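You operate a simulated robot arm through the tools that you are given. There is no shell and no other tool.

You are at the controls of a simulated robot arm. One attempt, no reset.

TASK
Switch off the small zone, let it cool, wipe both spills away.
Fine: wipe only once the heat lamp is dark; green cloth; it goes back. What is to be rubbed or washed off counts as gone when no trace of it is left.

It is judged by the outcome, as a careful person would: the job done as asked, and still so three seconds after it is handed in. It fails if anything else is knocked over, pushed out of place, dropped, spilled or broken. Flat cloth is picked up by pressing the open fingertips on it (5 to 10 N) and closing them slowly along it; thin cloth reads only 2 to 8 mm in the jaws.

THE ROBOT
A 6-joint arm with a two-finger parallel gripper, fixed in place. Base frame: the origin is at the foot of the arm, x ahead of it, y to its left, z up; the work surface is at about z = 900. Lengths are in mm, angles in rad, forces in N, time in s.
With the tool pointing down near the work surface it reaches from about 360 to 820 mm from the base axis. Its first joint turns from -2.897 to 2.897 rad. Payload 3.91 kg.
Tool frame: the origin (TCP) lies between the finger pads and is the grasp point; the fingertips stand 30 mm ahead of it; z points along the fingers, y is the line along which they close. The gripper opens to 110 mm. The fingers are 20 mm wide and 10 mm thick; the gripper's body (48 by 112 mm) begins 55 mm behind the TCP.
Orientation is told as [roll, pitch, yaw] about the base's x, y, z axes, in that order, counted from this pose: with the fingers straight down and closing along the base's y, the tool's x points along the base's -x, its y along +y and its z along -z.

THE INTERFACE
- The arm moves only by the tool servo_tool. Its argument "commands" is a list of rows, each an object (a shift or turn left out is 0, a gripper value left out holds the last) with "linear": the shift along the tool's x, y, z in mm, a list of three; "turn": the turn, a rotation vector about the tool's x, y, z in rad, a list of three; "jaw": the gripper command, from -1 (shut) to 1 (fully open), values between in proportion. In form: [{"linear": [dx, dy, dz], "turn": [rx, ry, rz], "jaw": jaw}, ...]. A call has 1 to 20 rows; each row shifts and turns the commanded pose from where the row before left it, along the tool's axes as they then stand. A row lasts 0.2 s, in which the tool goes at most 50 mm and 0.15 rad; a call with a longer step from one row to the next is refused whole, and so is a gripper value outside its range. A pose out of reach is approached as far as the arm can. The call stops where the force on the tool passes 40 N (or 10 N more than at its start, if that is more) or the arm is blocked; 0.2 s more then pass. The fingers move at their own pace (about 45 mm/s each) and stop on an object; they squeeze with about 33 N. The grip force told is the motor's: it shows also when the fingers shut on nothing. Time passes only in rows, and 0.2 s behind the last, so rows that do not move let the fingers close. The reply holds the time, the measured pose of the TCP, the force on the tool along the base axes, the opening and the grip force, in the units named above and with some noise, with the torque about the TCP (base axes, N m) and any sound that the robot's microphone picked up, and new pictures: "pictures" is both (left out), scene, wrist or none.
- Cameras (640 x 400 px; columns grow to the right, rows downward): "scene" is fixed at [52.4, 651.2, 1496.3]; the picture's right is [-0.98, -0.21, 0.00], its down [-0.06, 0.28, -0.96] and it looks along [0.20, -0.93, -0.29] (base axes); focal length 372 px, centre (320, 200). "wrist" rides on the gripper at [77, 7, -115] in the tool frame; the picture's right is [-0.09, 1.00, 0.00], its down [-0.80, -0.07, -0.59] and it looks along [-0.59, -0.05, 0.80] (tool axes); focal length 270 px, centre (320, 200).
- lift_body(by): slides the trunk up (or, below 0, down) by that many mm; the arm rides with it, the base frame stays. It gives what a move gives, with no picture.
- measure_at(camera, pixels): there is no depth. For up to 12 entries [column, row, z] of the newest picture of that camera ("zoom" is the newest enlarged one), the place [x, y] in the base frame at which the ray of that pixel passes the height z, good to about 3 mm. No time passes.
- inspect(camera, box): a new picture of the part [left, top, right, bottom] of that camera's present view, enlarged. No time passes.
- job_done(): hands the job in; it is judged then, once.

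Unless the task says otherwise, let go and move clear before handing in.

The tools are called after "Request:" as name(argument=value, ...) on one line, values as JSON. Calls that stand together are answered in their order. servo_tool: Moves the arm, as the interface text tells. Its arguments: {"type":"object","properties":{"commands":{"type":"array"},"pictures":{"type":"string","enum":["both","scene","wrist","none"]}},"required":["commands"]} The other tools are called the same way: lift_body (by) slides the trunk up or down; measure_at (camera, pixels) gives the place at which the rays of pixels pass given heights; inspect (camera, box) takes an enlarged picture of a part of a camera's view; job_done () hands the job in.

At the start:

```text
t: 0.0
eef_pos: [210.6, -405.8, 1208.6]
tool_rot: [-0.001, -0.001, 0.001]
contact_force: [0.0, -0.1, -0.2]
wrist_torque: [0.02, 0.01, -0.02]
grip_width: 109.9
gripper_force: 0.0
trunk travel left (down, up): [-575.0, 35.0]
```

scene: 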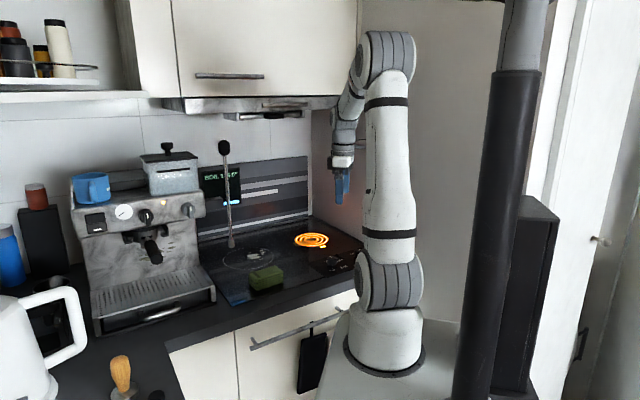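
wrist: 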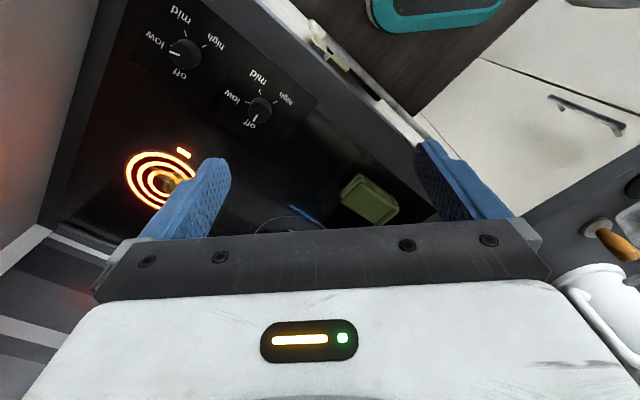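

The scene picture shows a glowing zone near (311,240), a green item near (266,278) and a blue item at (235,296). The wrist picture shows two knobs at (185,55) and (260,107). I'll enlarge both views before moving.

Request:
inspect(camera="scene", box=[190, 210, 370, 320])

Request:
inspect(camera="wrist", box=[60, 0, 420, 240])

```text
3.56 times, centred on (280, 265) of scene
```

zoom: 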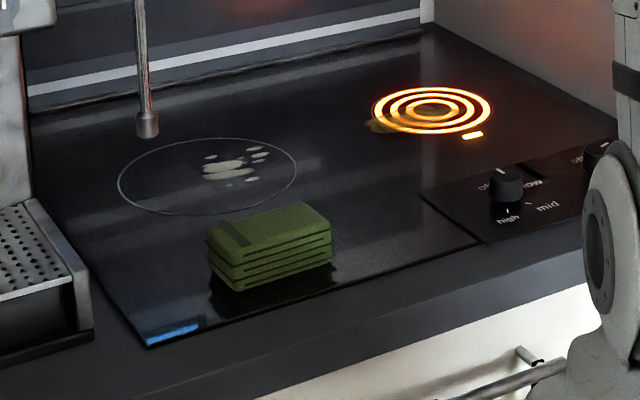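

```text
1.67 times, centred on (240, 120) of wrist
```

zoom: 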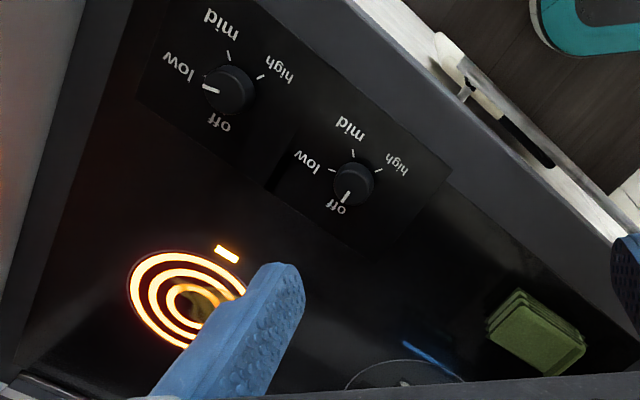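

The pictures show a knob pointing at low, wrist (185,55), and one at off, (260,107). There is a white spill on the large ring and a brownish one on the glowing zone, and the orange bar beside that zone is the heat lamp. I'll measure positions next.

Request:
measure_at(camera="wrist", pixels=[[185, 55, 900], [185, 55, 925], [260, 107, 900], [260, 107, 925], [160, 183, 900], [184, 153, 900], [368, 205, 920], [300, 212, 900], [220, 80, 900], [340, 110, 900], [440, 150, 900]])

Request:
measure_at(camera="scene", pixels=[[311, 240, 900], [333, 262, 920], [253, 257, 900], [266, 270, 930], [238, 302, 900], [249, 292, 900], [283, 284, 900], [360, 250, 920], [230, 245, 900], [210, 245, 900], [231, 307, 900], [324, 278, 900]])

Request:
inspect(camera="scene", box=[290, 220, 370, 280])

Request:
inspect(camera="scene", box=[180, 130, 320, 220])

Request:
inspect(camera="scene", box=[210, 240, 300, 310])

```text
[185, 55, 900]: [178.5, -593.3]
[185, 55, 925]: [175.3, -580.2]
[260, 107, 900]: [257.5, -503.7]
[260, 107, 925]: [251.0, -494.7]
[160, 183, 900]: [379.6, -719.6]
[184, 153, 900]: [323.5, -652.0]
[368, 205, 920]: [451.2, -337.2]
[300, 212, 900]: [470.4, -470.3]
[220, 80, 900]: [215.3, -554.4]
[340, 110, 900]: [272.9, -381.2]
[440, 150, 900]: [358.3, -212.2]
```

```text
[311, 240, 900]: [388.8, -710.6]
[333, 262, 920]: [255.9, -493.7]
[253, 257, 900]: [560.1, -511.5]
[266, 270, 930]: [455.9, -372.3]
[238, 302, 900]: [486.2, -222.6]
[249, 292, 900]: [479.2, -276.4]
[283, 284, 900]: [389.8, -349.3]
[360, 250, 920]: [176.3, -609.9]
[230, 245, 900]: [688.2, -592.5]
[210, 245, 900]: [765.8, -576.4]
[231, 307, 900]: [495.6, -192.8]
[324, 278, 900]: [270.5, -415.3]
```

```text
6.67 times, centred on (330, 250) of scene
```

zoom: 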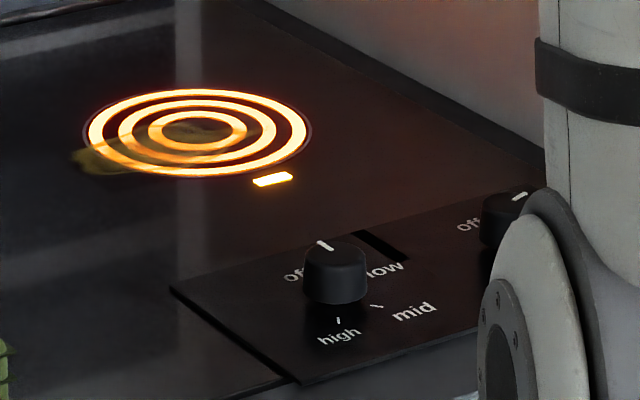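

```text
4.44 times, centred on (250, 175) of scene
```

zoom: 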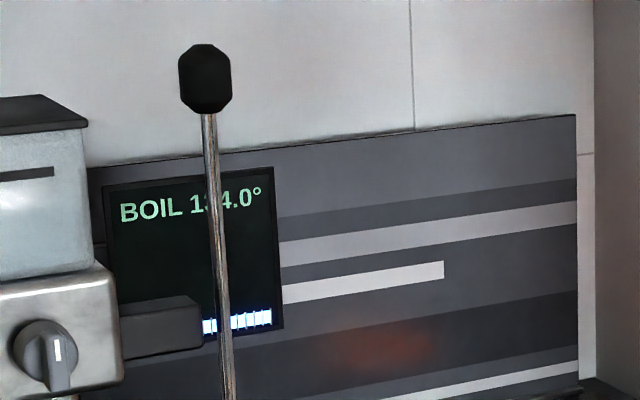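

```text
5.71 times, centred on (255, 275) of scene
```

zoom: 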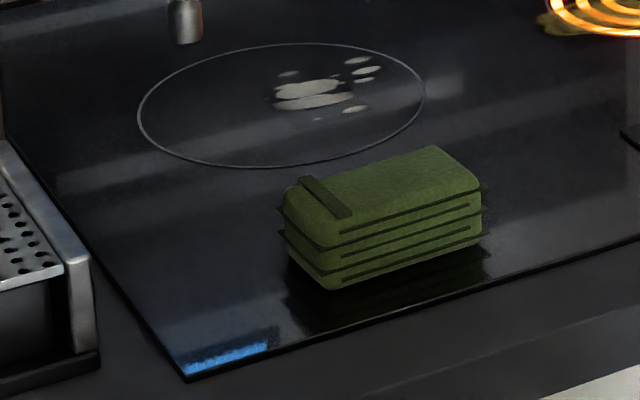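

The hob is turned about 45° to the base axes, and the knob to turn sits near (176,-585). I'll measure the side wall and the tick marks, then move above the knob for a closer look.

Request:
measure_at(camera="wrist", pixels=[[130, 0, 900], [90, 100, 900], [50, 215, 900], [175, 50, 918], [189, 32, 900], [217, 43, 900], [184, 72, 900], [259, 90, 900], [274, 99, 900], [246, 100, 900], [256, 118, 918]])

Request:
measure_at(camera="scene", pixels=[[364, 244, 900], [330, 225, 900], [312, 215, 900], [300, 245, 900], [295, 243, 900], [200, 265, 900]])

Request:
servo_tool(commands=[{"linear": [5, -30, 20]}, {"linear": [5, -30, 20]}, {"linear": [5, -30, 20]}, {"linear": [5, -30, 20]}, {"linear": [5, -30, 20]}, {"linear": [5, -25, 20]}, {"linear": [0, 0, 0]}])

```text
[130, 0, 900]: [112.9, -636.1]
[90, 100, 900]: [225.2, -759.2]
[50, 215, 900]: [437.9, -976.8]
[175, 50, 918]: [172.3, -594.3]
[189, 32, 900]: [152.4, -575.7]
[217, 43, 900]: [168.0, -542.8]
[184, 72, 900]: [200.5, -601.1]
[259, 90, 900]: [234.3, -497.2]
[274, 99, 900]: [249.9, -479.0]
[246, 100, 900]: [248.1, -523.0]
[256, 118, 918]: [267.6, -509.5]
```

```text
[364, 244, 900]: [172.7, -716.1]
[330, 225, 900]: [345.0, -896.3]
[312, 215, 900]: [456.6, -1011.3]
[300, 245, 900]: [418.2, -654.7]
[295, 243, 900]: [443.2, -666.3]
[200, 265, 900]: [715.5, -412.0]
```

```text
t: 1.6
eef_pos: [181.2, -580.4, 1090.0]
tool_rot: [0.0, 0.0, 0.0]
contact_force: [-0.5, -0.3, 0.6]
wrist_torque: [-0.05, -0.03, 0.02]
grip_width: 109.9
gripper_force: 0.0
trunk travel left (down, up): [-575.0, 35.0]
```

scene: 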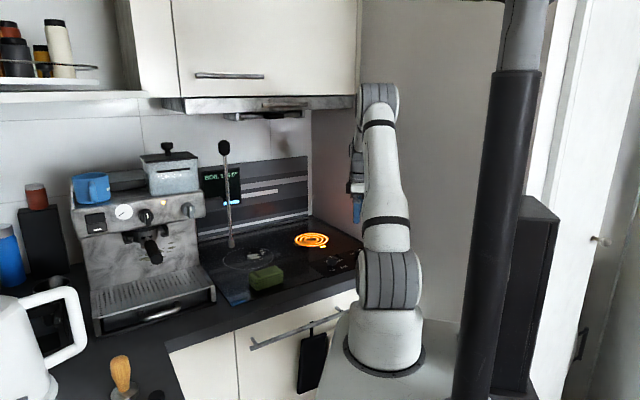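
wrist: 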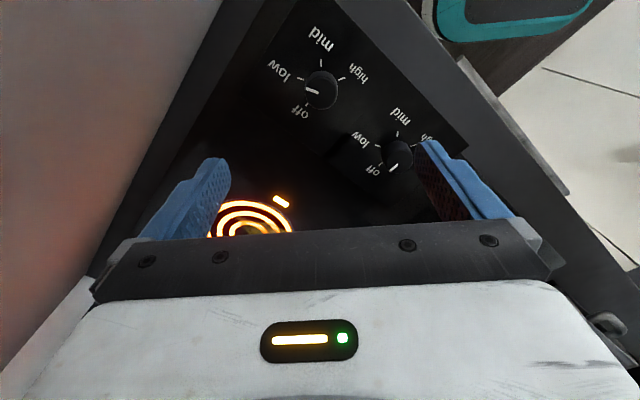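

The knob to turn is at wrist (320,90), with its pointer at low. I'll enlarge this view to get the pointer and tick directions.

Request:
inspect(camera="wrist", box=[240, 10, 460, 190])

```text
2.22 times, centred on (350, 100) of wrist
```

zoom: 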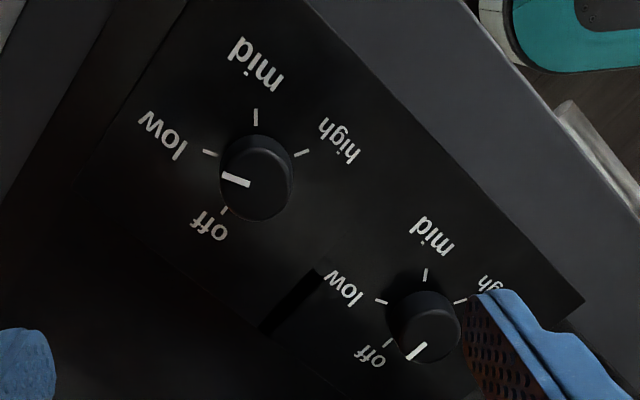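

I'll measure the ticks, knob edges and pointers from this enlargement.

Request:
measure_at(camera="zoom", pixels=[[210, 153, 900], [256, 118, 900], [301, 153, 900], [224, 211, 900], [222, 177, 920], [250, 184, 920], [219, 180, 920], [294, 183, 920], [260, 222, 920], [405, 360, 920], [424, 345, 920]])

Request:
measure_at(camera="zoom", pixels=[[380, 301, 900], [425, 273, 900], [461, 301, 900], [388, 342, 900], [388, 320, 920], [462, 330, 920], [430, 363, 920], [265, 325, 900], [320, 270, 900]])

```text
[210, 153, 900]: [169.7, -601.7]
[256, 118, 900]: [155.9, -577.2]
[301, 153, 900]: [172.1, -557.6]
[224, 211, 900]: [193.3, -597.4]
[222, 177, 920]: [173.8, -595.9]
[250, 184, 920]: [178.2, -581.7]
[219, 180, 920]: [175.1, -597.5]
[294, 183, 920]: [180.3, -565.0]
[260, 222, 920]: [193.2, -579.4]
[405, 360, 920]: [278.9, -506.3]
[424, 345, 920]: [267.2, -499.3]
```

```text
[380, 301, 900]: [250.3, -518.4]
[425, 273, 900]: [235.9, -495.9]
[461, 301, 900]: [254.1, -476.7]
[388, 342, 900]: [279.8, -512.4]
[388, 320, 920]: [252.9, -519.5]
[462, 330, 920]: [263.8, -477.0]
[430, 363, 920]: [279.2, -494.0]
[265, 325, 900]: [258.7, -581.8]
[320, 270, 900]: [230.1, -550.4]
```

The ticks put the knob centre near (178.5,-581), radius about 16, top about z 920. Off lies about 65° counter-clockwise, seen from above, from the present setting. I'll yaw the tool by about -65° first, keeping the camera away from the wall, with the jaw part closed.

Request:
servo_tool(commands=[{"turn": [0, 0, 0.14], "jaw": 0.1}, {"turn": [0, 0, 0.14]}, {"turn": [0, 0, 0.14]}, {"turn": [0, 0, 0.14]}, {"turn": [0, 0, 0.14]}, {"turn": [0, 0, 0.14]}, {"turn": [0, 0, 0.14]}, {"turn": [0, 0, 0.14]}, {"linear": [0, 0, 40]}, {"linear": [0, 0, 40]}, {}])

```text
t: 4.0
eef_pos: [181.9, -581.3, 1009.3]
tool_rot: [0.001, 0.0, -1.121]
contact_force: [0.1, 0.8, 0.3]
wrist_torque: [0.0, -0.01, 0.01]
grip_width: 60.6
gripper_force: 0.0
trunk travel left (down, up): [-575.0, 35.0]
```

scene: 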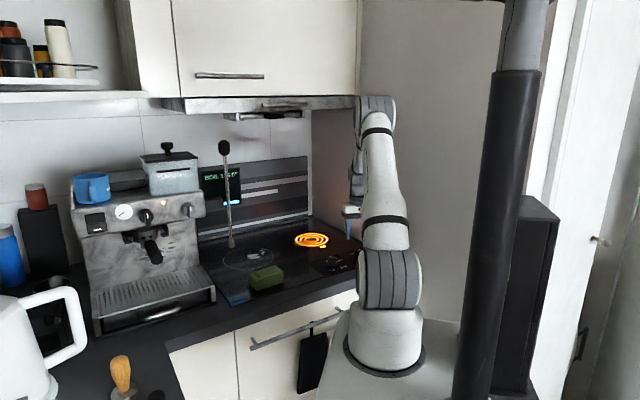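
wrist: 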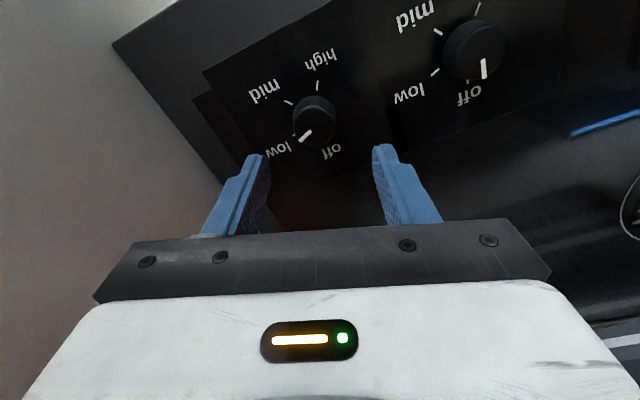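

The knob sits between the fingertips at wrist (315,118), with its pointer toward low. I'll measure it more accurately.

Request:
inspect(camera="wrist", box=[230, 30, 400, 180])

Request:
measure_at(camera="wrist", pixels=[[293, 124, 920], [335, 124, 920], [315, 124, 920], [291, 102, 900], [317, 88, 900], [296, 138, 920], [309, 128, 920], [336, 145, 900]])

```text
2.67 times, centred on (315, 105) of wrist
```

zoom: 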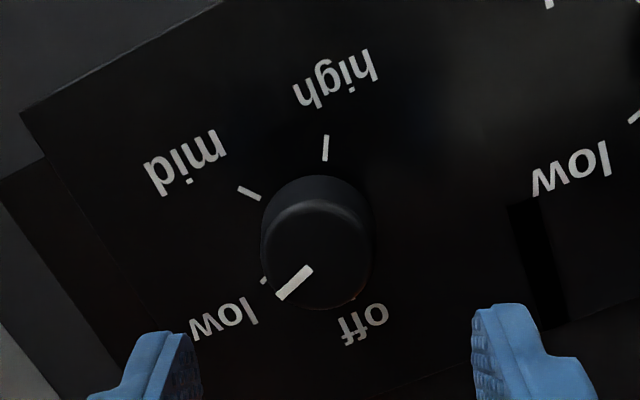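

```text
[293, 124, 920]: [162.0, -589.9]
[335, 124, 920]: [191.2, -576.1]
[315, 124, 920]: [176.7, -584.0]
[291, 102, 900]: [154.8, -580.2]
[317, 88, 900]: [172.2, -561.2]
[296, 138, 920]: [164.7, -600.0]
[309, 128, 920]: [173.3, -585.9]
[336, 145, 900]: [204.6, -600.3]
```

The centre now reads about (177,-582). I'll shift about 5 mm, go down so the tips reach about z 907, and close on the knob.

Request:
servo_tool(commands=[{"linear": [1.3, -4.9, 25]}, {"linear": [0, 0, 25]}, {"linear": [0, 0, 15]}, {"linear": [0, 0, 7]}, {}, {"jaw": -0.2}, {"jaw": -0.45}, {"jaw": -0.6}, {"jaw": -0.6}])

```text
t: 6.0
eef_pos: [177.4, -581.3, 937.4]
tool_rot: [0.001, -0.002, -1.118]
contact_force: [4.6, -0.2, 16.1]
wrist_torque: [0.4, -0.37, -0.12]
grip_width: 33.4
gripper_force: 44.7
trunk travel left (down, up): [-575.0, 35.0]
```

scene: 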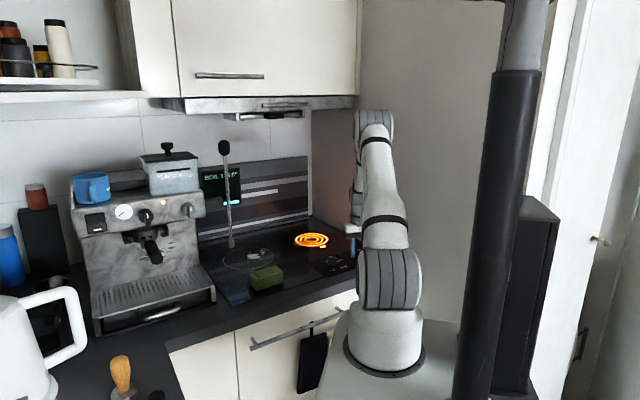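
wrist: 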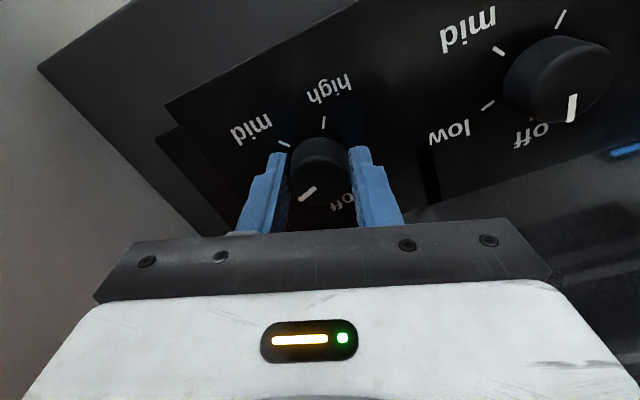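

The knob is held at 33.4 mm. There's 16 N upward, so the tips probably touch the panel; I'll ease up 1.5 mm and turn counter-clockwise by about 1.1 rad.

Request:
servo_tool(commands=[{"linear": [0, 0, -1.5]}, {"turn": [0, 0, -0.1]}, {"turn": [0, 0, -0.12]}, {"turn": [0, 0, -0.12]}, {"turn": [0, 0, -0.12]}, {"turn": [0, 0, -0.12]}, {"turn": [0, 0, -0.12]}, {"turn": [0, 0, -0.12]}, {"turn": [0, 0, -0.12]}, {"turn": [0, 0, -0.12]}, {}])

```text
t: 8.4
eef_pos: [177.1, -579.4, 938.5]
tool_rot: [0.001, 0.002, -0.058]
contact_force: [6.6, 9.8, -0.9]
wrist_torque: [0.28, -0.22, 0.02]
grip_width: 33.5
gripper_force: 44.8
trunk travel left (down, up): [-575.0, 35.0]
```

scene: 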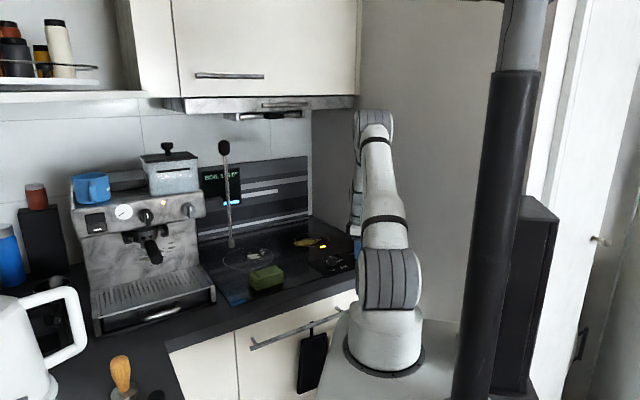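
wrist: 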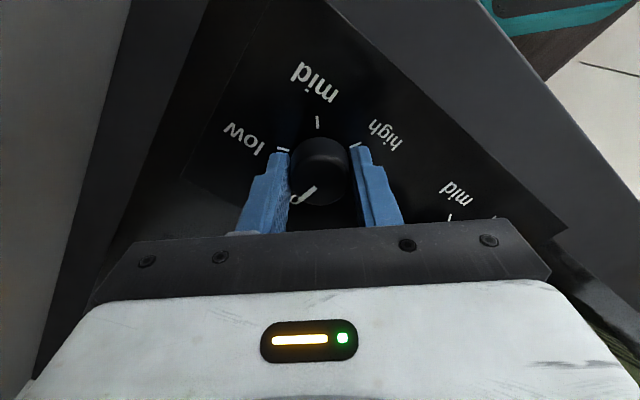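

The ring has gone dark and only the heat lamp still glows at scene (322,244). I'll open the jaw, rise and check the knob's pointer.

Request:
servo_tool(commands=[{"jaw": -0.3}, {"jaw": 0.0}, {"jaw": 0.1}, {"linear": [0, 0, -20]}, {"linear": [0, 0, -40]}, {"linear": [0, 0, -40]}, {}])

Request:
inspect(camera="wrist", box=[240, 10, 460, 190])

Request:
inspect(camera="scene", box=[210, 220, 370, 310])

```text
t: 10.0
eef_pos: [175.7, -581.5, 1038.5]
tool_rot: [-0.001, 0.001, -0.059]
contact_force: [0.9, 0.1, 0.3]
wrist_torque: [0.0, 0.02, 0.0]
grip_width: 60.5
gripper_force: 0.2
trunk travel left (down, up): [-575.0, 35.0]
```

scene: 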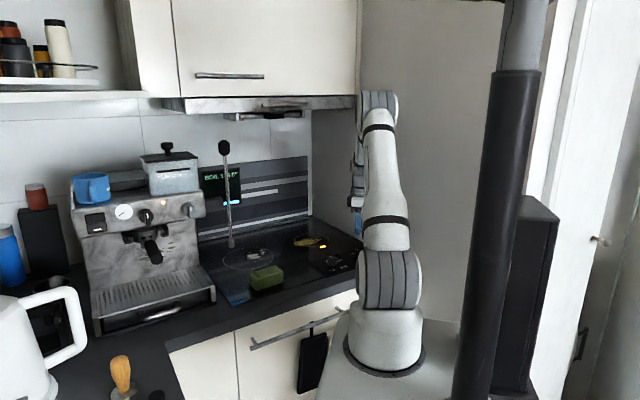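
wrist: 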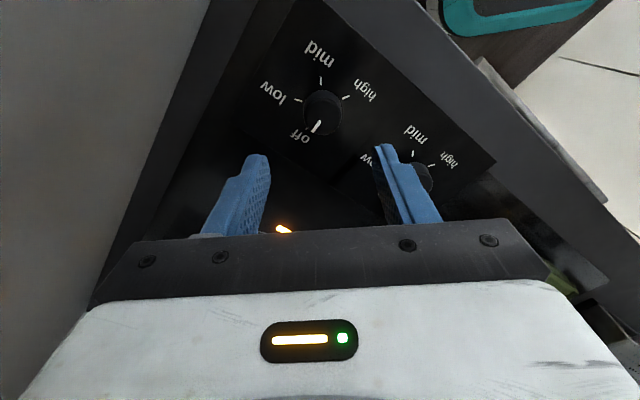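

```text
2.22 times, centred on (350, 100) of wrist
```

zoom: 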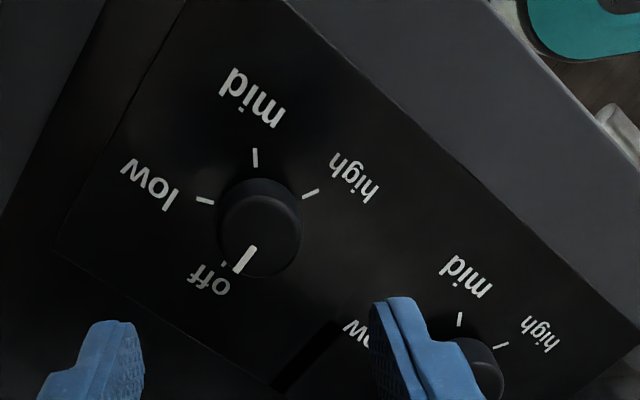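

```text
4.00 times, centred on (290, 265) of scene
```

zoom: 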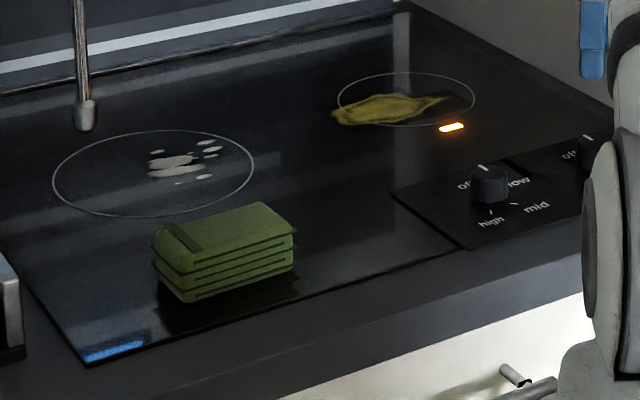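

The knob now points to off and the heat lamp is still lit at scene (322,244). While it cools I'll look at the green cloth from above.

Request:
servo_tool(commands=[{"turn": [0, 0, -0.059], "linear": [-20, 30, -20]}, {"linear": [-20, 30, -20]}, {"linear": [-20, 30, -20]}, {"linear": [-20, 30, 0]}, {"linear": [-20, 30, 0]}, {"linear": [-20, 30, 0]}, {"linear": [-20, 30, 0]}, {"linear": [0, 26, 0]}, {}])

```text
t: 12.0
eef_pos: [315.9, -346.8, 1096.2]
tool_rot: [0.0, 0.0, 0.0]
contact_force: [-0.5, -0.4, -0.1]
wrist_torque: [0.01, 0.01, 0.01]
grip_width: 60.4
gripper_force: 0.2
trunk travel left (down, up): [-575.0, 35.0]
```

scene: 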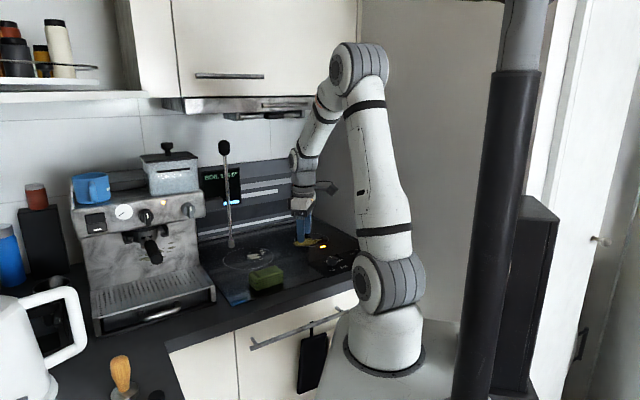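
wrist: 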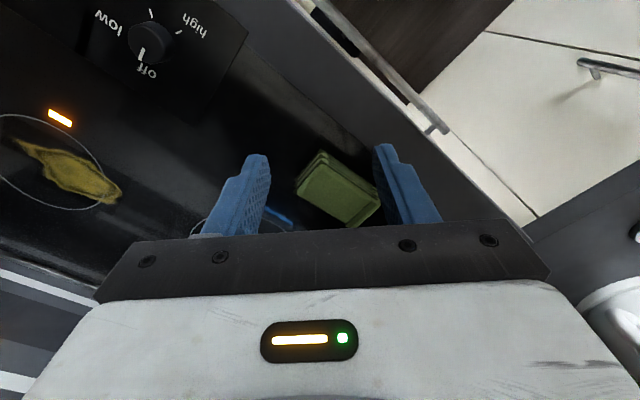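

The cloth is at wrist (338,188) between the fingers. I'll enlarge it and measure its corners.

Request:
inspect(camera="wrist", box=[250, 130, 410, 230])

Request:
inspect(camera="scene", box=[240, 255, 300, 300])

```text
4.00 times, centred on (330, 180) of wrist
```

zoom: 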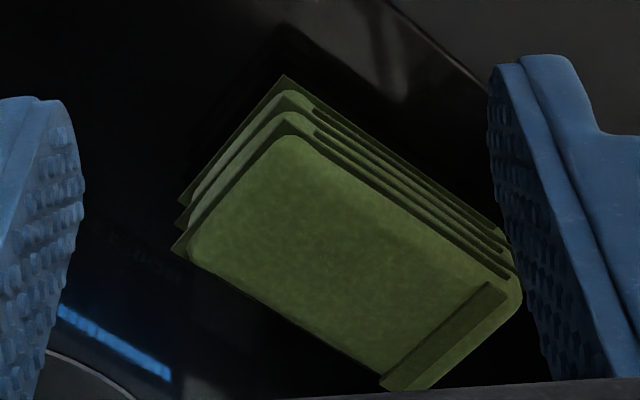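

```text
8.89 times, centred on (270, 278) of scene
```

zoom: 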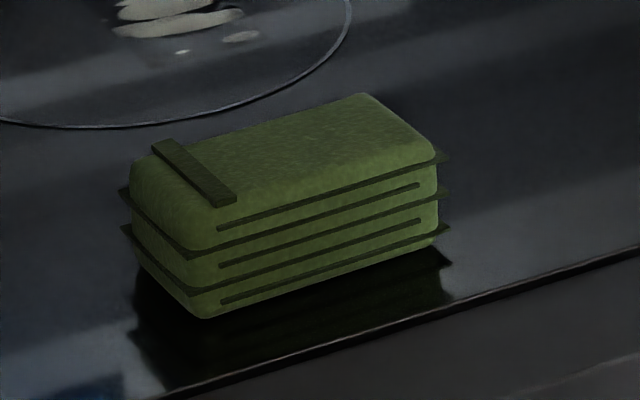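

I'll measure the block's corners from both cameras at several heights.

Request:
measure_at(camera="zoom", pixels=[[205, 318, 901], [437, 240, 901], [135, 268, 901], [213, 245, 935], [213, 245, 945], [437, 155, 935], [437, 155, 945], [132, 165, 935], [132, 165, 945], [360, 95, 935], [360, 95, 945]])

Request:
measure_at(camera="wrist", pixels=[[296.3, 193.8, 935], [296.3, 193.8, 945], [322.5, 160, 935], [322.5, 160, 945], [380, 205, 935], [380, 205, 945], [350, 227.5, 935], [350, 227.5, 945]])

```text
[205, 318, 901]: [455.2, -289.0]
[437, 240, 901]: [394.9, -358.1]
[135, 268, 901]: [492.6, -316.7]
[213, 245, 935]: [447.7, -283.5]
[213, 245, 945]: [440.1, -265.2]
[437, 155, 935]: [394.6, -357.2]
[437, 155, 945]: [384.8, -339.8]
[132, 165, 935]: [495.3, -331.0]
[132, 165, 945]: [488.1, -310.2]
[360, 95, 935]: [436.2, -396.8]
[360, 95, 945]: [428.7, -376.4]
```

```text
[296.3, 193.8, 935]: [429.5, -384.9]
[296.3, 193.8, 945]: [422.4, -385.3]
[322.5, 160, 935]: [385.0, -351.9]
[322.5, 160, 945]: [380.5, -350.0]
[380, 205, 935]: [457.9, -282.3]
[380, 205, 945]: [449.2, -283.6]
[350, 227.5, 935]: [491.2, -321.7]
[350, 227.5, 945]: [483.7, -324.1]
```

The block is about 91 x 52 x 36 mm, centred near (444,-340), with its long axis at about 48°. Next I'll measure the extents of both spills.

Request:
measure_at(camera="wrist", pixels=[[15, 140, 900], [122, 203, 900], [70, 192, 900], [85, 163, 900], [45, 150, 900], [110, 205, 900], [0, 118, 900], [60, 118, 900], [105, 185, 900]])

Request:
inspect(camera="scene", box=[220, 225, 340, 280])

Request:
inspect(camera="wrist", box=[0, 90, 160, 250])

```text
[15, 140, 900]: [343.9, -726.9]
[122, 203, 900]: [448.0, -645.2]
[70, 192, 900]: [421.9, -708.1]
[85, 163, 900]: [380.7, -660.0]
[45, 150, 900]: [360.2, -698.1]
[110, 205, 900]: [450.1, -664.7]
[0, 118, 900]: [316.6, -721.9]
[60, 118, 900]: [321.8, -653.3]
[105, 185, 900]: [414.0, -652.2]
```

```text
5.33 times, centred on (280, 252) of scene
```

zoom: 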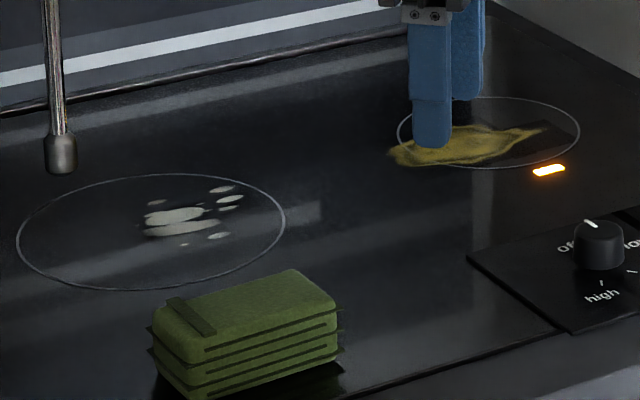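

```text
2.50 times, centred on (80, 170) of wrist
```

zoom: 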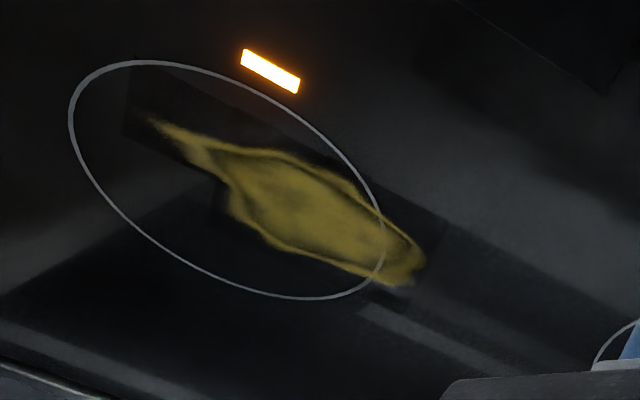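

I'll measure the outlines of both spills.

Request:
measure_at(camera="zoom", pixels=[[150, 120, 900], [270, 150, 900], [380, 215, 900], [425, 255, 900], [400, 287, 900], [330, 265, 900], [240, 217, 900], [215, 175, 900], [270, 70, 900], [130, 60, 900], [445, 215, 900]])

Request:
measure_at(camera="scene", pixels=[[246.2, 257.6, 900], [265.6, 252, 900], [261.6, 249.8, 900], [254.3, 260.4, 900], [261.2, 258.8, 900], [249, 252.6, 900], [293, 245, 900], [321.5, 238, 900], [306, 246, 900], [310, 237.5, 900]])

```text
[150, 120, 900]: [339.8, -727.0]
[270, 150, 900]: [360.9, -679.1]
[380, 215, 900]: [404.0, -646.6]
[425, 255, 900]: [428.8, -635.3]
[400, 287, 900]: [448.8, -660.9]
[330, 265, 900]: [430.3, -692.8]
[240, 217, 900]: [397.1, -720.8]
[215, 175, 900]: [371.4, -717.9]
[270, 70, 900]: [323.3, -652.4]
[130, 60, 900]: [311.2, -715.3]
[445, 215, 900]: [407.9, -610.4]
```

```text
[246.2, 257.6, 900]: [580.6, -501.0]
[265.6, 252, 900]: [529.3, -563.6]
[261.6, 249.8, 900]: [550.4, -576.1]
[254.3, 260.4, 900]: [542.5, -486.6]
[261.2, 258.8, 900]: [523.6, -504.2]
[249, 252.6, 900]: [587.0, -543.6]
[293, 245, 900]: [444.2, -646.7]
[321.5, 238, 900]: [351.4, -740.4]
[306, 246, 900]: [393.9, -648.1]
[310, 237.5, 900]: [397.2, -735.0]
```

Spill outlines are clear: brown from about (340,-727) to (449,-640), cream within x 523–587, y -576 to -486. The heat lamp is still lit, so I'll position above the cloth with the jaw open and yaw 0.85.

Request:
servo_tool(commands=[{"linear": [-32, 2, 0], "turn": [0, 0, -0.14], "jaw": 1}, {"linear": [-31.7, -4.5, 0], "turn": [0, 0, -0.14]}, {"linear": [-30.8, -9, 0], "turn": [0, 0, -0.14]}, {"linear": [-29, -13, 0], "turn": [0, 0, -0.14]}, {"linear": [0, 0, 20], "turn": [0, 0, -0.14]}, {"linear": [0, 0, 30], "turn": [0, 0, -0.15]}, {}, {}])

```text
t: 13.8
eef_pos: [443.7, -345.5, 1045.9]
tool_rot: [0.0, 0.001, 0.852]
contact_force: [-0.6, 0.9, 0.4]
wrist_torque: [0.03, 0.01, 0.02]
grip_width: 110.1
gripper_force: 0.1
trunk travel left (down, up): [-575.0, 35.0]
```

scene: 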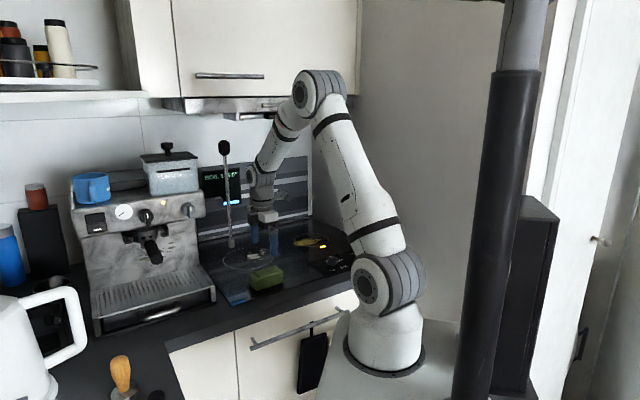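
wrist: 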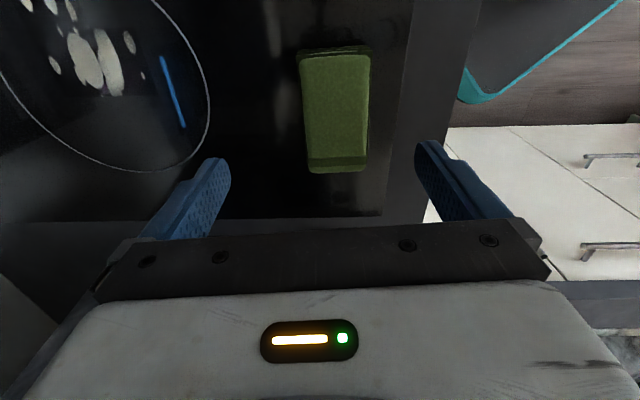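

The cloth is aligned with the jaws at wrist (335,110). I'll measure its corners again from this closer view.

Request:
measure_at(camera="wrist", pixels=[[300, 57, 936], [371, 57, 936], [308, 172, 936], [367, 170, 936], [305, 110, 936], [369, 110, 936]])

Request:
inspect(camera="wrist", box=[260, 30, 410, 190])

```text
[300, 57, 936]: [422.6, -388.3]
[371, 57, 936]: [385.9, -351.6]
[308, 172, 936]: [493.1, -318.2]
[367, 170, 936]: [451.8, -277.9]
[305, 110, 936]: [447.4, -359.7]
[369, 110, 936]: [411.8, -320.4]
```

```text
2.50 times, centred on (335, 110) of wrist
```

zoom: 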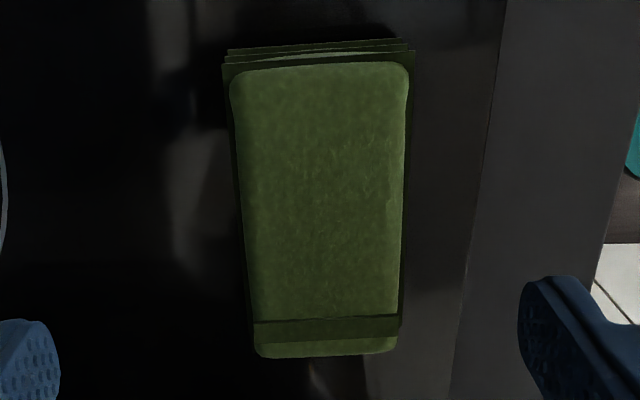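

The block's centre is about (441,-337). I'll shift, trim the yaw, descend so the tips reach about z 911, and close slowly.

Request:
servo_tool(commands=[{"linear": [-4.6, 7.6, 30], "turn": [0, 0, 0.04]}, {"linear": [0, 0, 35]}, {"linear": [0, 0, 25]}, {"linear": [0, 0, 14]}, {}, {"jaw": 0.6}, {"jaw": 0.2}, {"jaw": 0}])

```text
t: 15.6
eef_pos: [443.5, -336.4, 944.9]
tool_rot: [0.0, 0.0, 0.81]
contact_force: [-0.1, -0.1, 0.1]
wrist_torque: [0.0, 0.01, -0.01]
grip_width: 55.0
gripper_force: 0.2
trunk travel left (down, up): [-575.0, 35.0]
```

scene: 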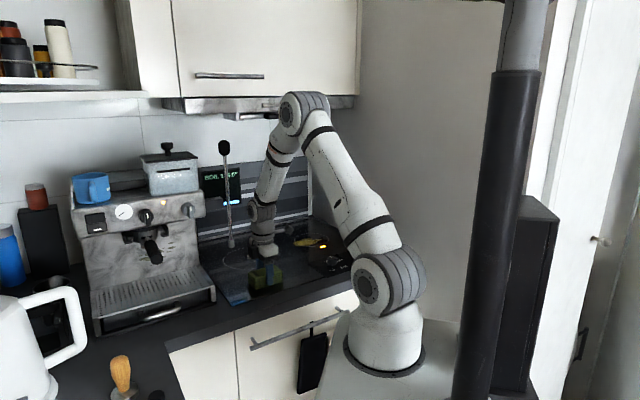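
wrist: 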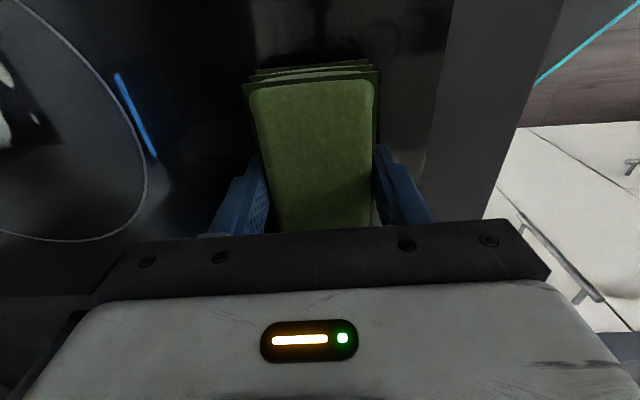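

The block sits between the pads and they aren't touching yet, 55 mm. I'll go down 4 mm more and close gently.

Request:
servo_tool(commands=[{"linear": [0, 0, 4]}, {"jaw": -0.08}, {"jaw": -0.12}, {"jaw": -0.16}, {"jaw": -0.2}, {"jaw": -0.2}])

```text
t: 17.0
eef_pos: [444.6, -336.9, 940.1]
tool_rot: [-0.003, -0.001, 0.81]
contact_force: [1.2, -1.6, 8.6]
wrist_torque: [-0.01, 0.0, -0.02]
grip_width: 54.1
gripper_force: 33.0
trunk travel left (down, up): [-575.0, 35.0]
```

scene: 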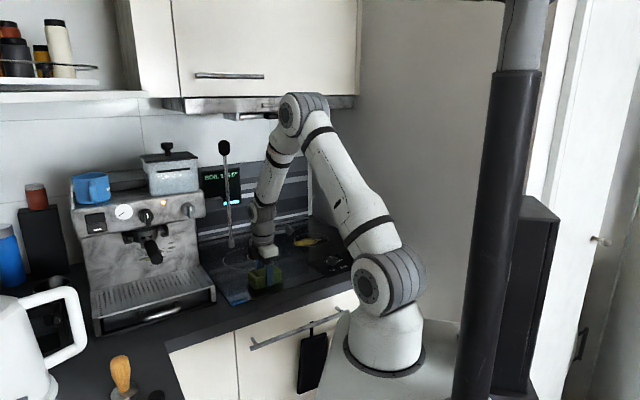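
wrist: 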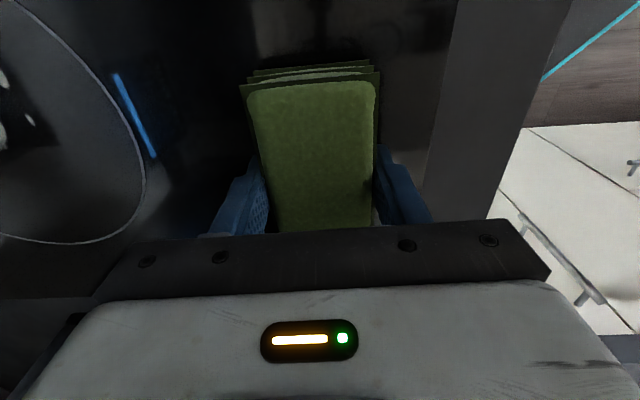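

The cloth is gripped at 54.1 mm with 33 N. The pick pose to return to is (444.6,-336.9,940.1), yaw 0.81. I'll check whether the lamp at scene (322,244) has gone dark.

Request:
inspect(camera="scene", box=[230, 220, 350, 300])

```text
5.00 times, centred on (290, 260) of scene
```

zoom: 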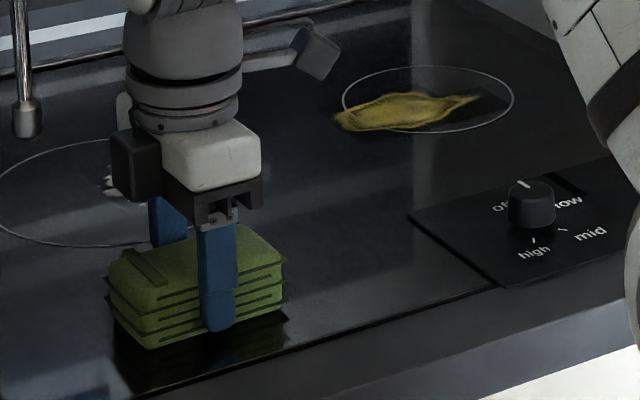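

The lamp is dark now: no glow at zoom (450,120). I'll lift the cloth and carry it above the cream spill, keeping the yaw, and check clearance to the rod at scene (232,245).

Request:
servo_tool(commands=[{"linear": [0, 0, -15]}, {"linear": [0, 0, -25]}, {"linear": [0, 0, -20]}, {"linear": [11, -34, 0]}, {"linear": [11, -34, 0]}, {"linear": [11, -34, 0]}, {"linear": [11, -34, 0]}, {"linear": [11, -34, 0]}, {"linear": [10, -34, 0]}, {}])

Request:
inspect(camera="scene", box=[200, 190, 350, 290])

```text
t: 19.2
eef_pos: [545.7, -525.0, 1000.1]
tool_rot: [0.001, 0.0, 0.81]
contact_force: [0.2, -0.2, -1.5]
wrist_torque: [0.0, 0.0, -0.02]
grip_width: 53.9
gripper_force: 32.8
trunk travel left (down, up): [-575.0, 35.0]
```

scene: 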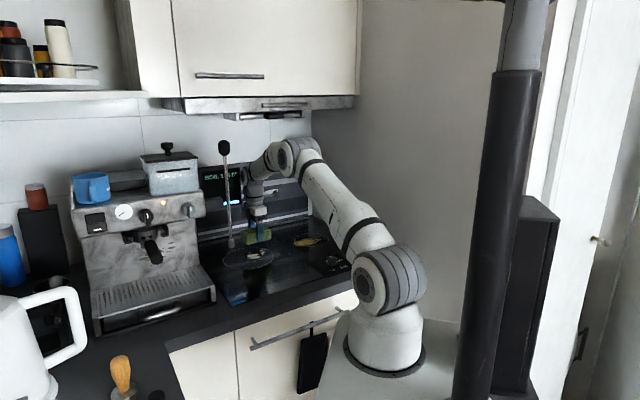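
wrist: 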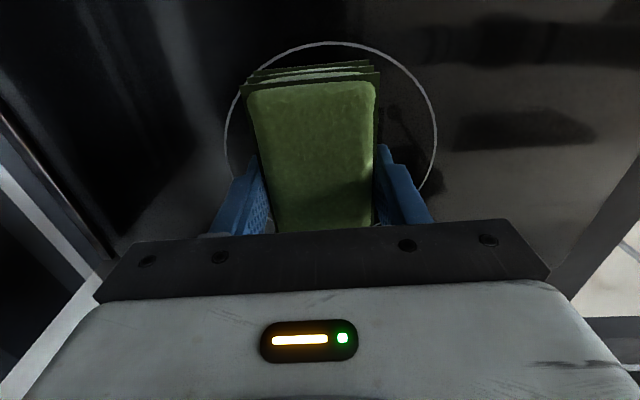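

```text
4.00 times, centred on (275, 240) of scene
```

zoom: 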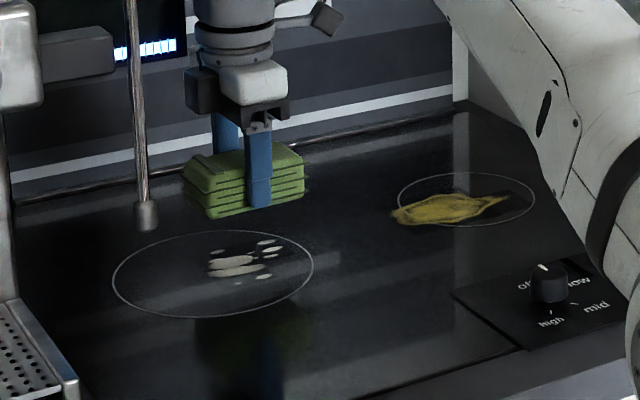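

The rod doesn't show where I expected it in the wrist view, around (160,175). I'll enlarge that region before lowering the arm.

Request:
inspect(camera="wrist", box=[0, 0, 260, 240])

Request:
inspect(camera="scene", box=[200, 130, 270, 260])

```text
1.67 times, centred on (130, 120) of wrist
```

zoom: 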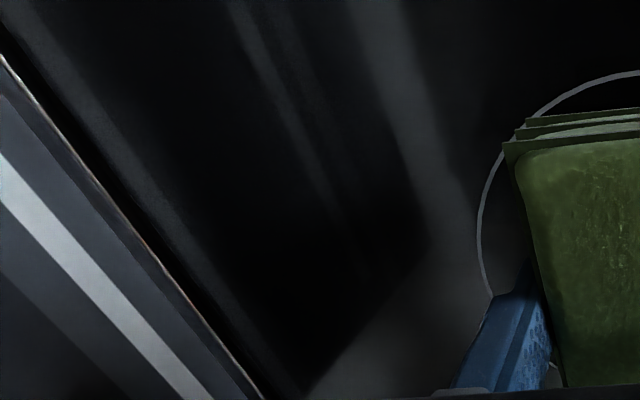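

```text
3.08 times, centred on (235, 195) of scene
```

zoom: 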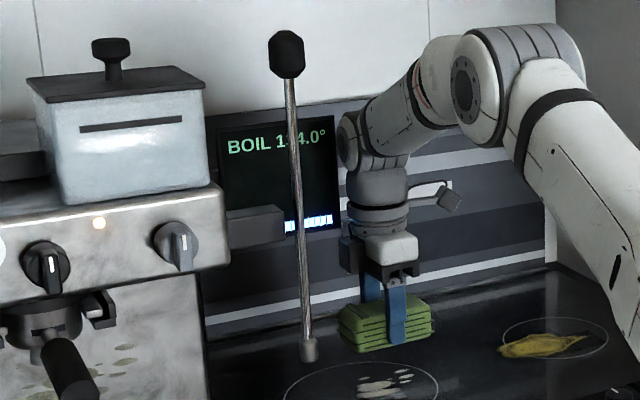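

The rod seems to hang off the coffee machine's right side, not stand on the hob. That leaves at least 40 mm between it and the pad on a path toward the back wall. I'll lower the cloth onto the cream spill gently and read the force.

Request:
servo_tool(commands=[{"linear": [0, 0, 20]}, {"linear": [0, 0, 20]}, {"linear": [0, 0, 12]}, {"linear": [0, 0, 4]}, {"linear": [0, 0, 2]}, {}])

```text
t: 20.6
eef_pos: [547.4, -523.2, 941.5]
tool_rot: [-0.002, 0.0, 0.811]
contact_force: [0.3, -0.3, -0.7]
wrist_torque: [0.01, 0.01, 0.01]
grip_width: 54.3
gripper_force: 33.2
trunk travel left (down, up): [-575.0, 35.0]
```

scene: 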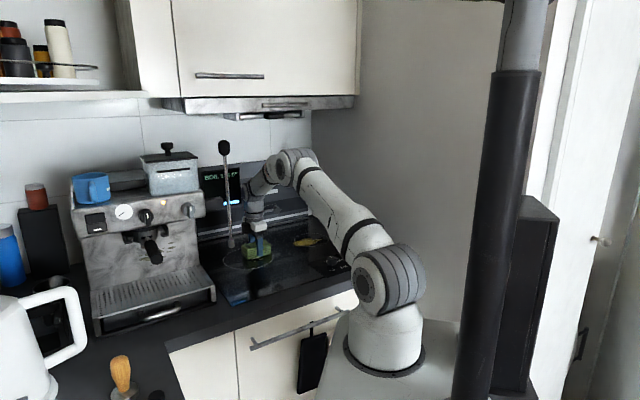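
wrist: 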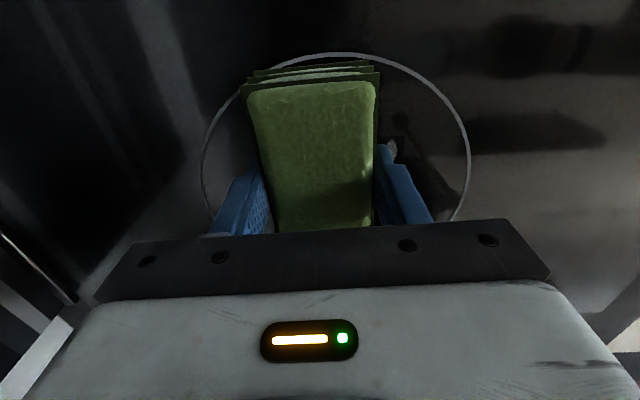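

Nothing is touching yet at z 941.5. I'll go down in small steps until it reads about 8 N.

Request:
servo_tool(commands=[{"linear": [0, 0, 1]}, {"linear": [0, 0, 1]}, {}], pictures="none")

```text
t: 21.4
eef_pos: [547.8, -524.5, 940.9]
tool_rot: [-0.003, 0.001, 0.811]
contact_force: [0.7, -0.7, 4.9]
wrist_torque: [0.12, 0.04, -0.01]
grip_width: 54.3
gripper_force: 33.9
trunk travel left (down, up): [-575.0, 35.0]
```

Contact is 4.9 N. I'll press 1 mm more and make strokes toward and away from the back wall over the cream spill.

Request:
servo_tool(commands=[{"linear": [0, 0, 1]}, {"linear": [0, -12, 0]}, {"linear": [0, -12, 0]}, {"linear": [0, -12, 0]}, {"linear": [0, 13, 0]}, {"linear": [0, 13, 0]}, {"linear": [0, 13, 0]}, {"linear": [0, 13, 0]}, {"linear": [0, 13, 0]}, {"linear": [0, 13, 0]}, {"linear": [0, -13, 0]}, {"linear": [0, -13, 0]}, {"linear": [0, -13, 0]}, {"linear": [0, -13, 0]}, {"linear": [0, -13, 0]}, {"linear": [0, -13, 0]}, {}])

```text
t: 25.0
eef_pos: [560.8, -550.8, 942.2]
tool_rot: [-0.002, -0.005, 0.803]
contact_force: [0.2, 0.3, -0.2]
wrist_torque: [-0.01, -0.01, 0.0]
grip_width: 54.1
gripper_force: 32.8
trunk travel left (down, up): [-575.0, 35.0]
```

scene: 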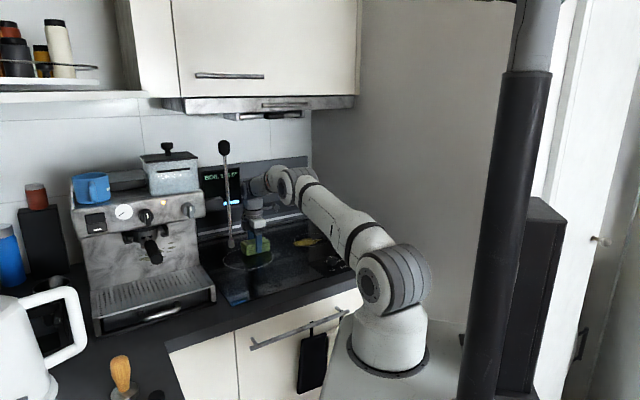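
wrist: 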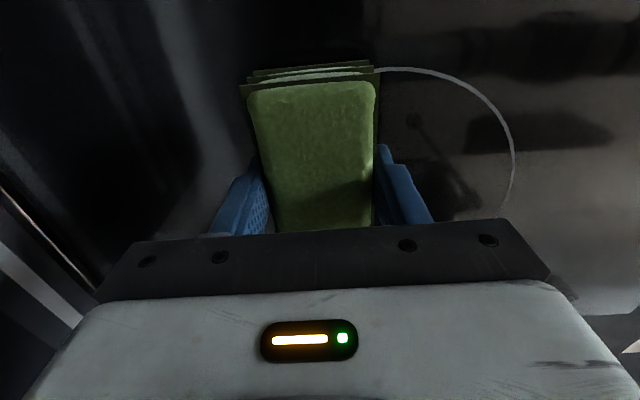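

The robot's column looks shifted right in the scene, from about (505,300) to (512,300). The tool reads 942 mm high with no force, so it's off its command. I'll pause and look again before doing anything else.

Request:
servo_tool(commands=[{}, {}])

Request:
inspect(camera="scene", box=[200, 130, 440, 280])

Request:
inspect(camera="scene", box=[330, 230, 560, 400])

```text
t: 25.6
eef_pos: [563.0, -551.9, 942.9]
tool_rot: [-0.004, -0.005, 0.803]
contact_force: [-0.1, -0.1, -0.1]
wrist_torque: [0.04, 0.0, 0.02]
grip_width: 54.2
gripper_force: 33.1
trunk travel left (down, up): [-575.0, 35.0]
```

scene: 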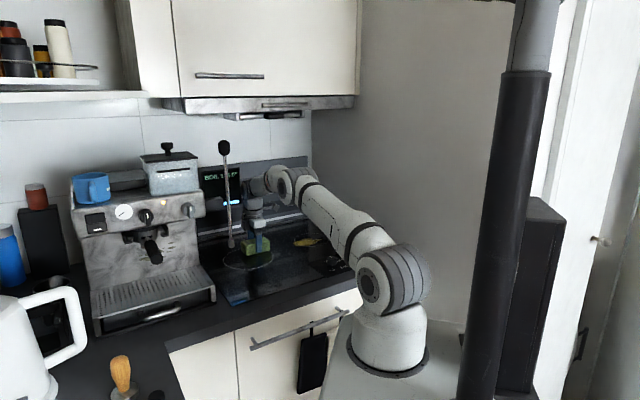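
wrist: 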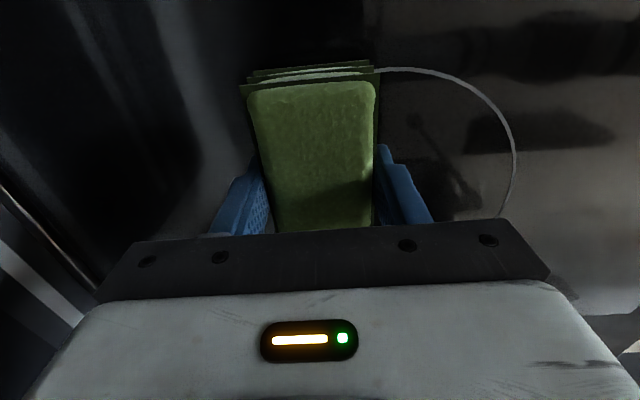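

```text
2.67 times, centred on (320, 205) of scene
```

zoom: 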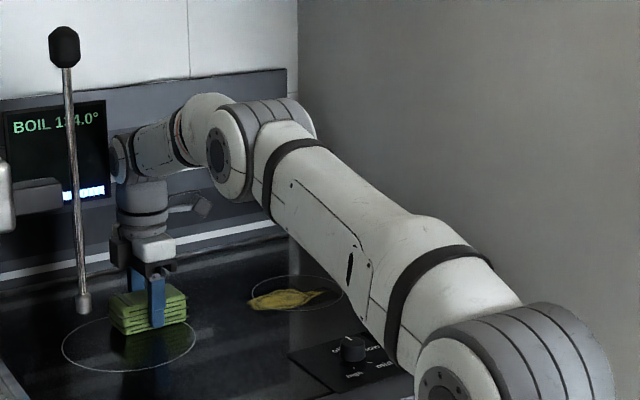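

```text
2.35 times, centred on (445, 315) of scene
```

zoom: 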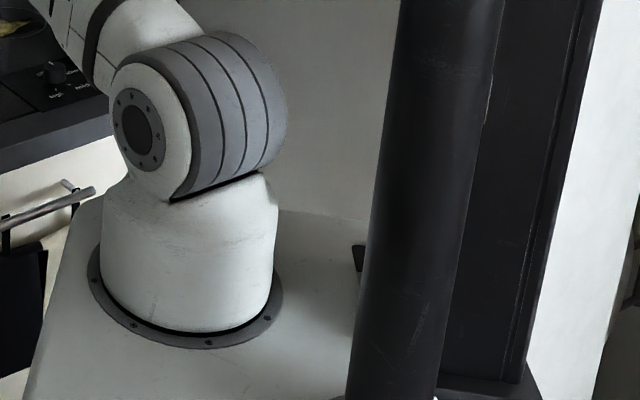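

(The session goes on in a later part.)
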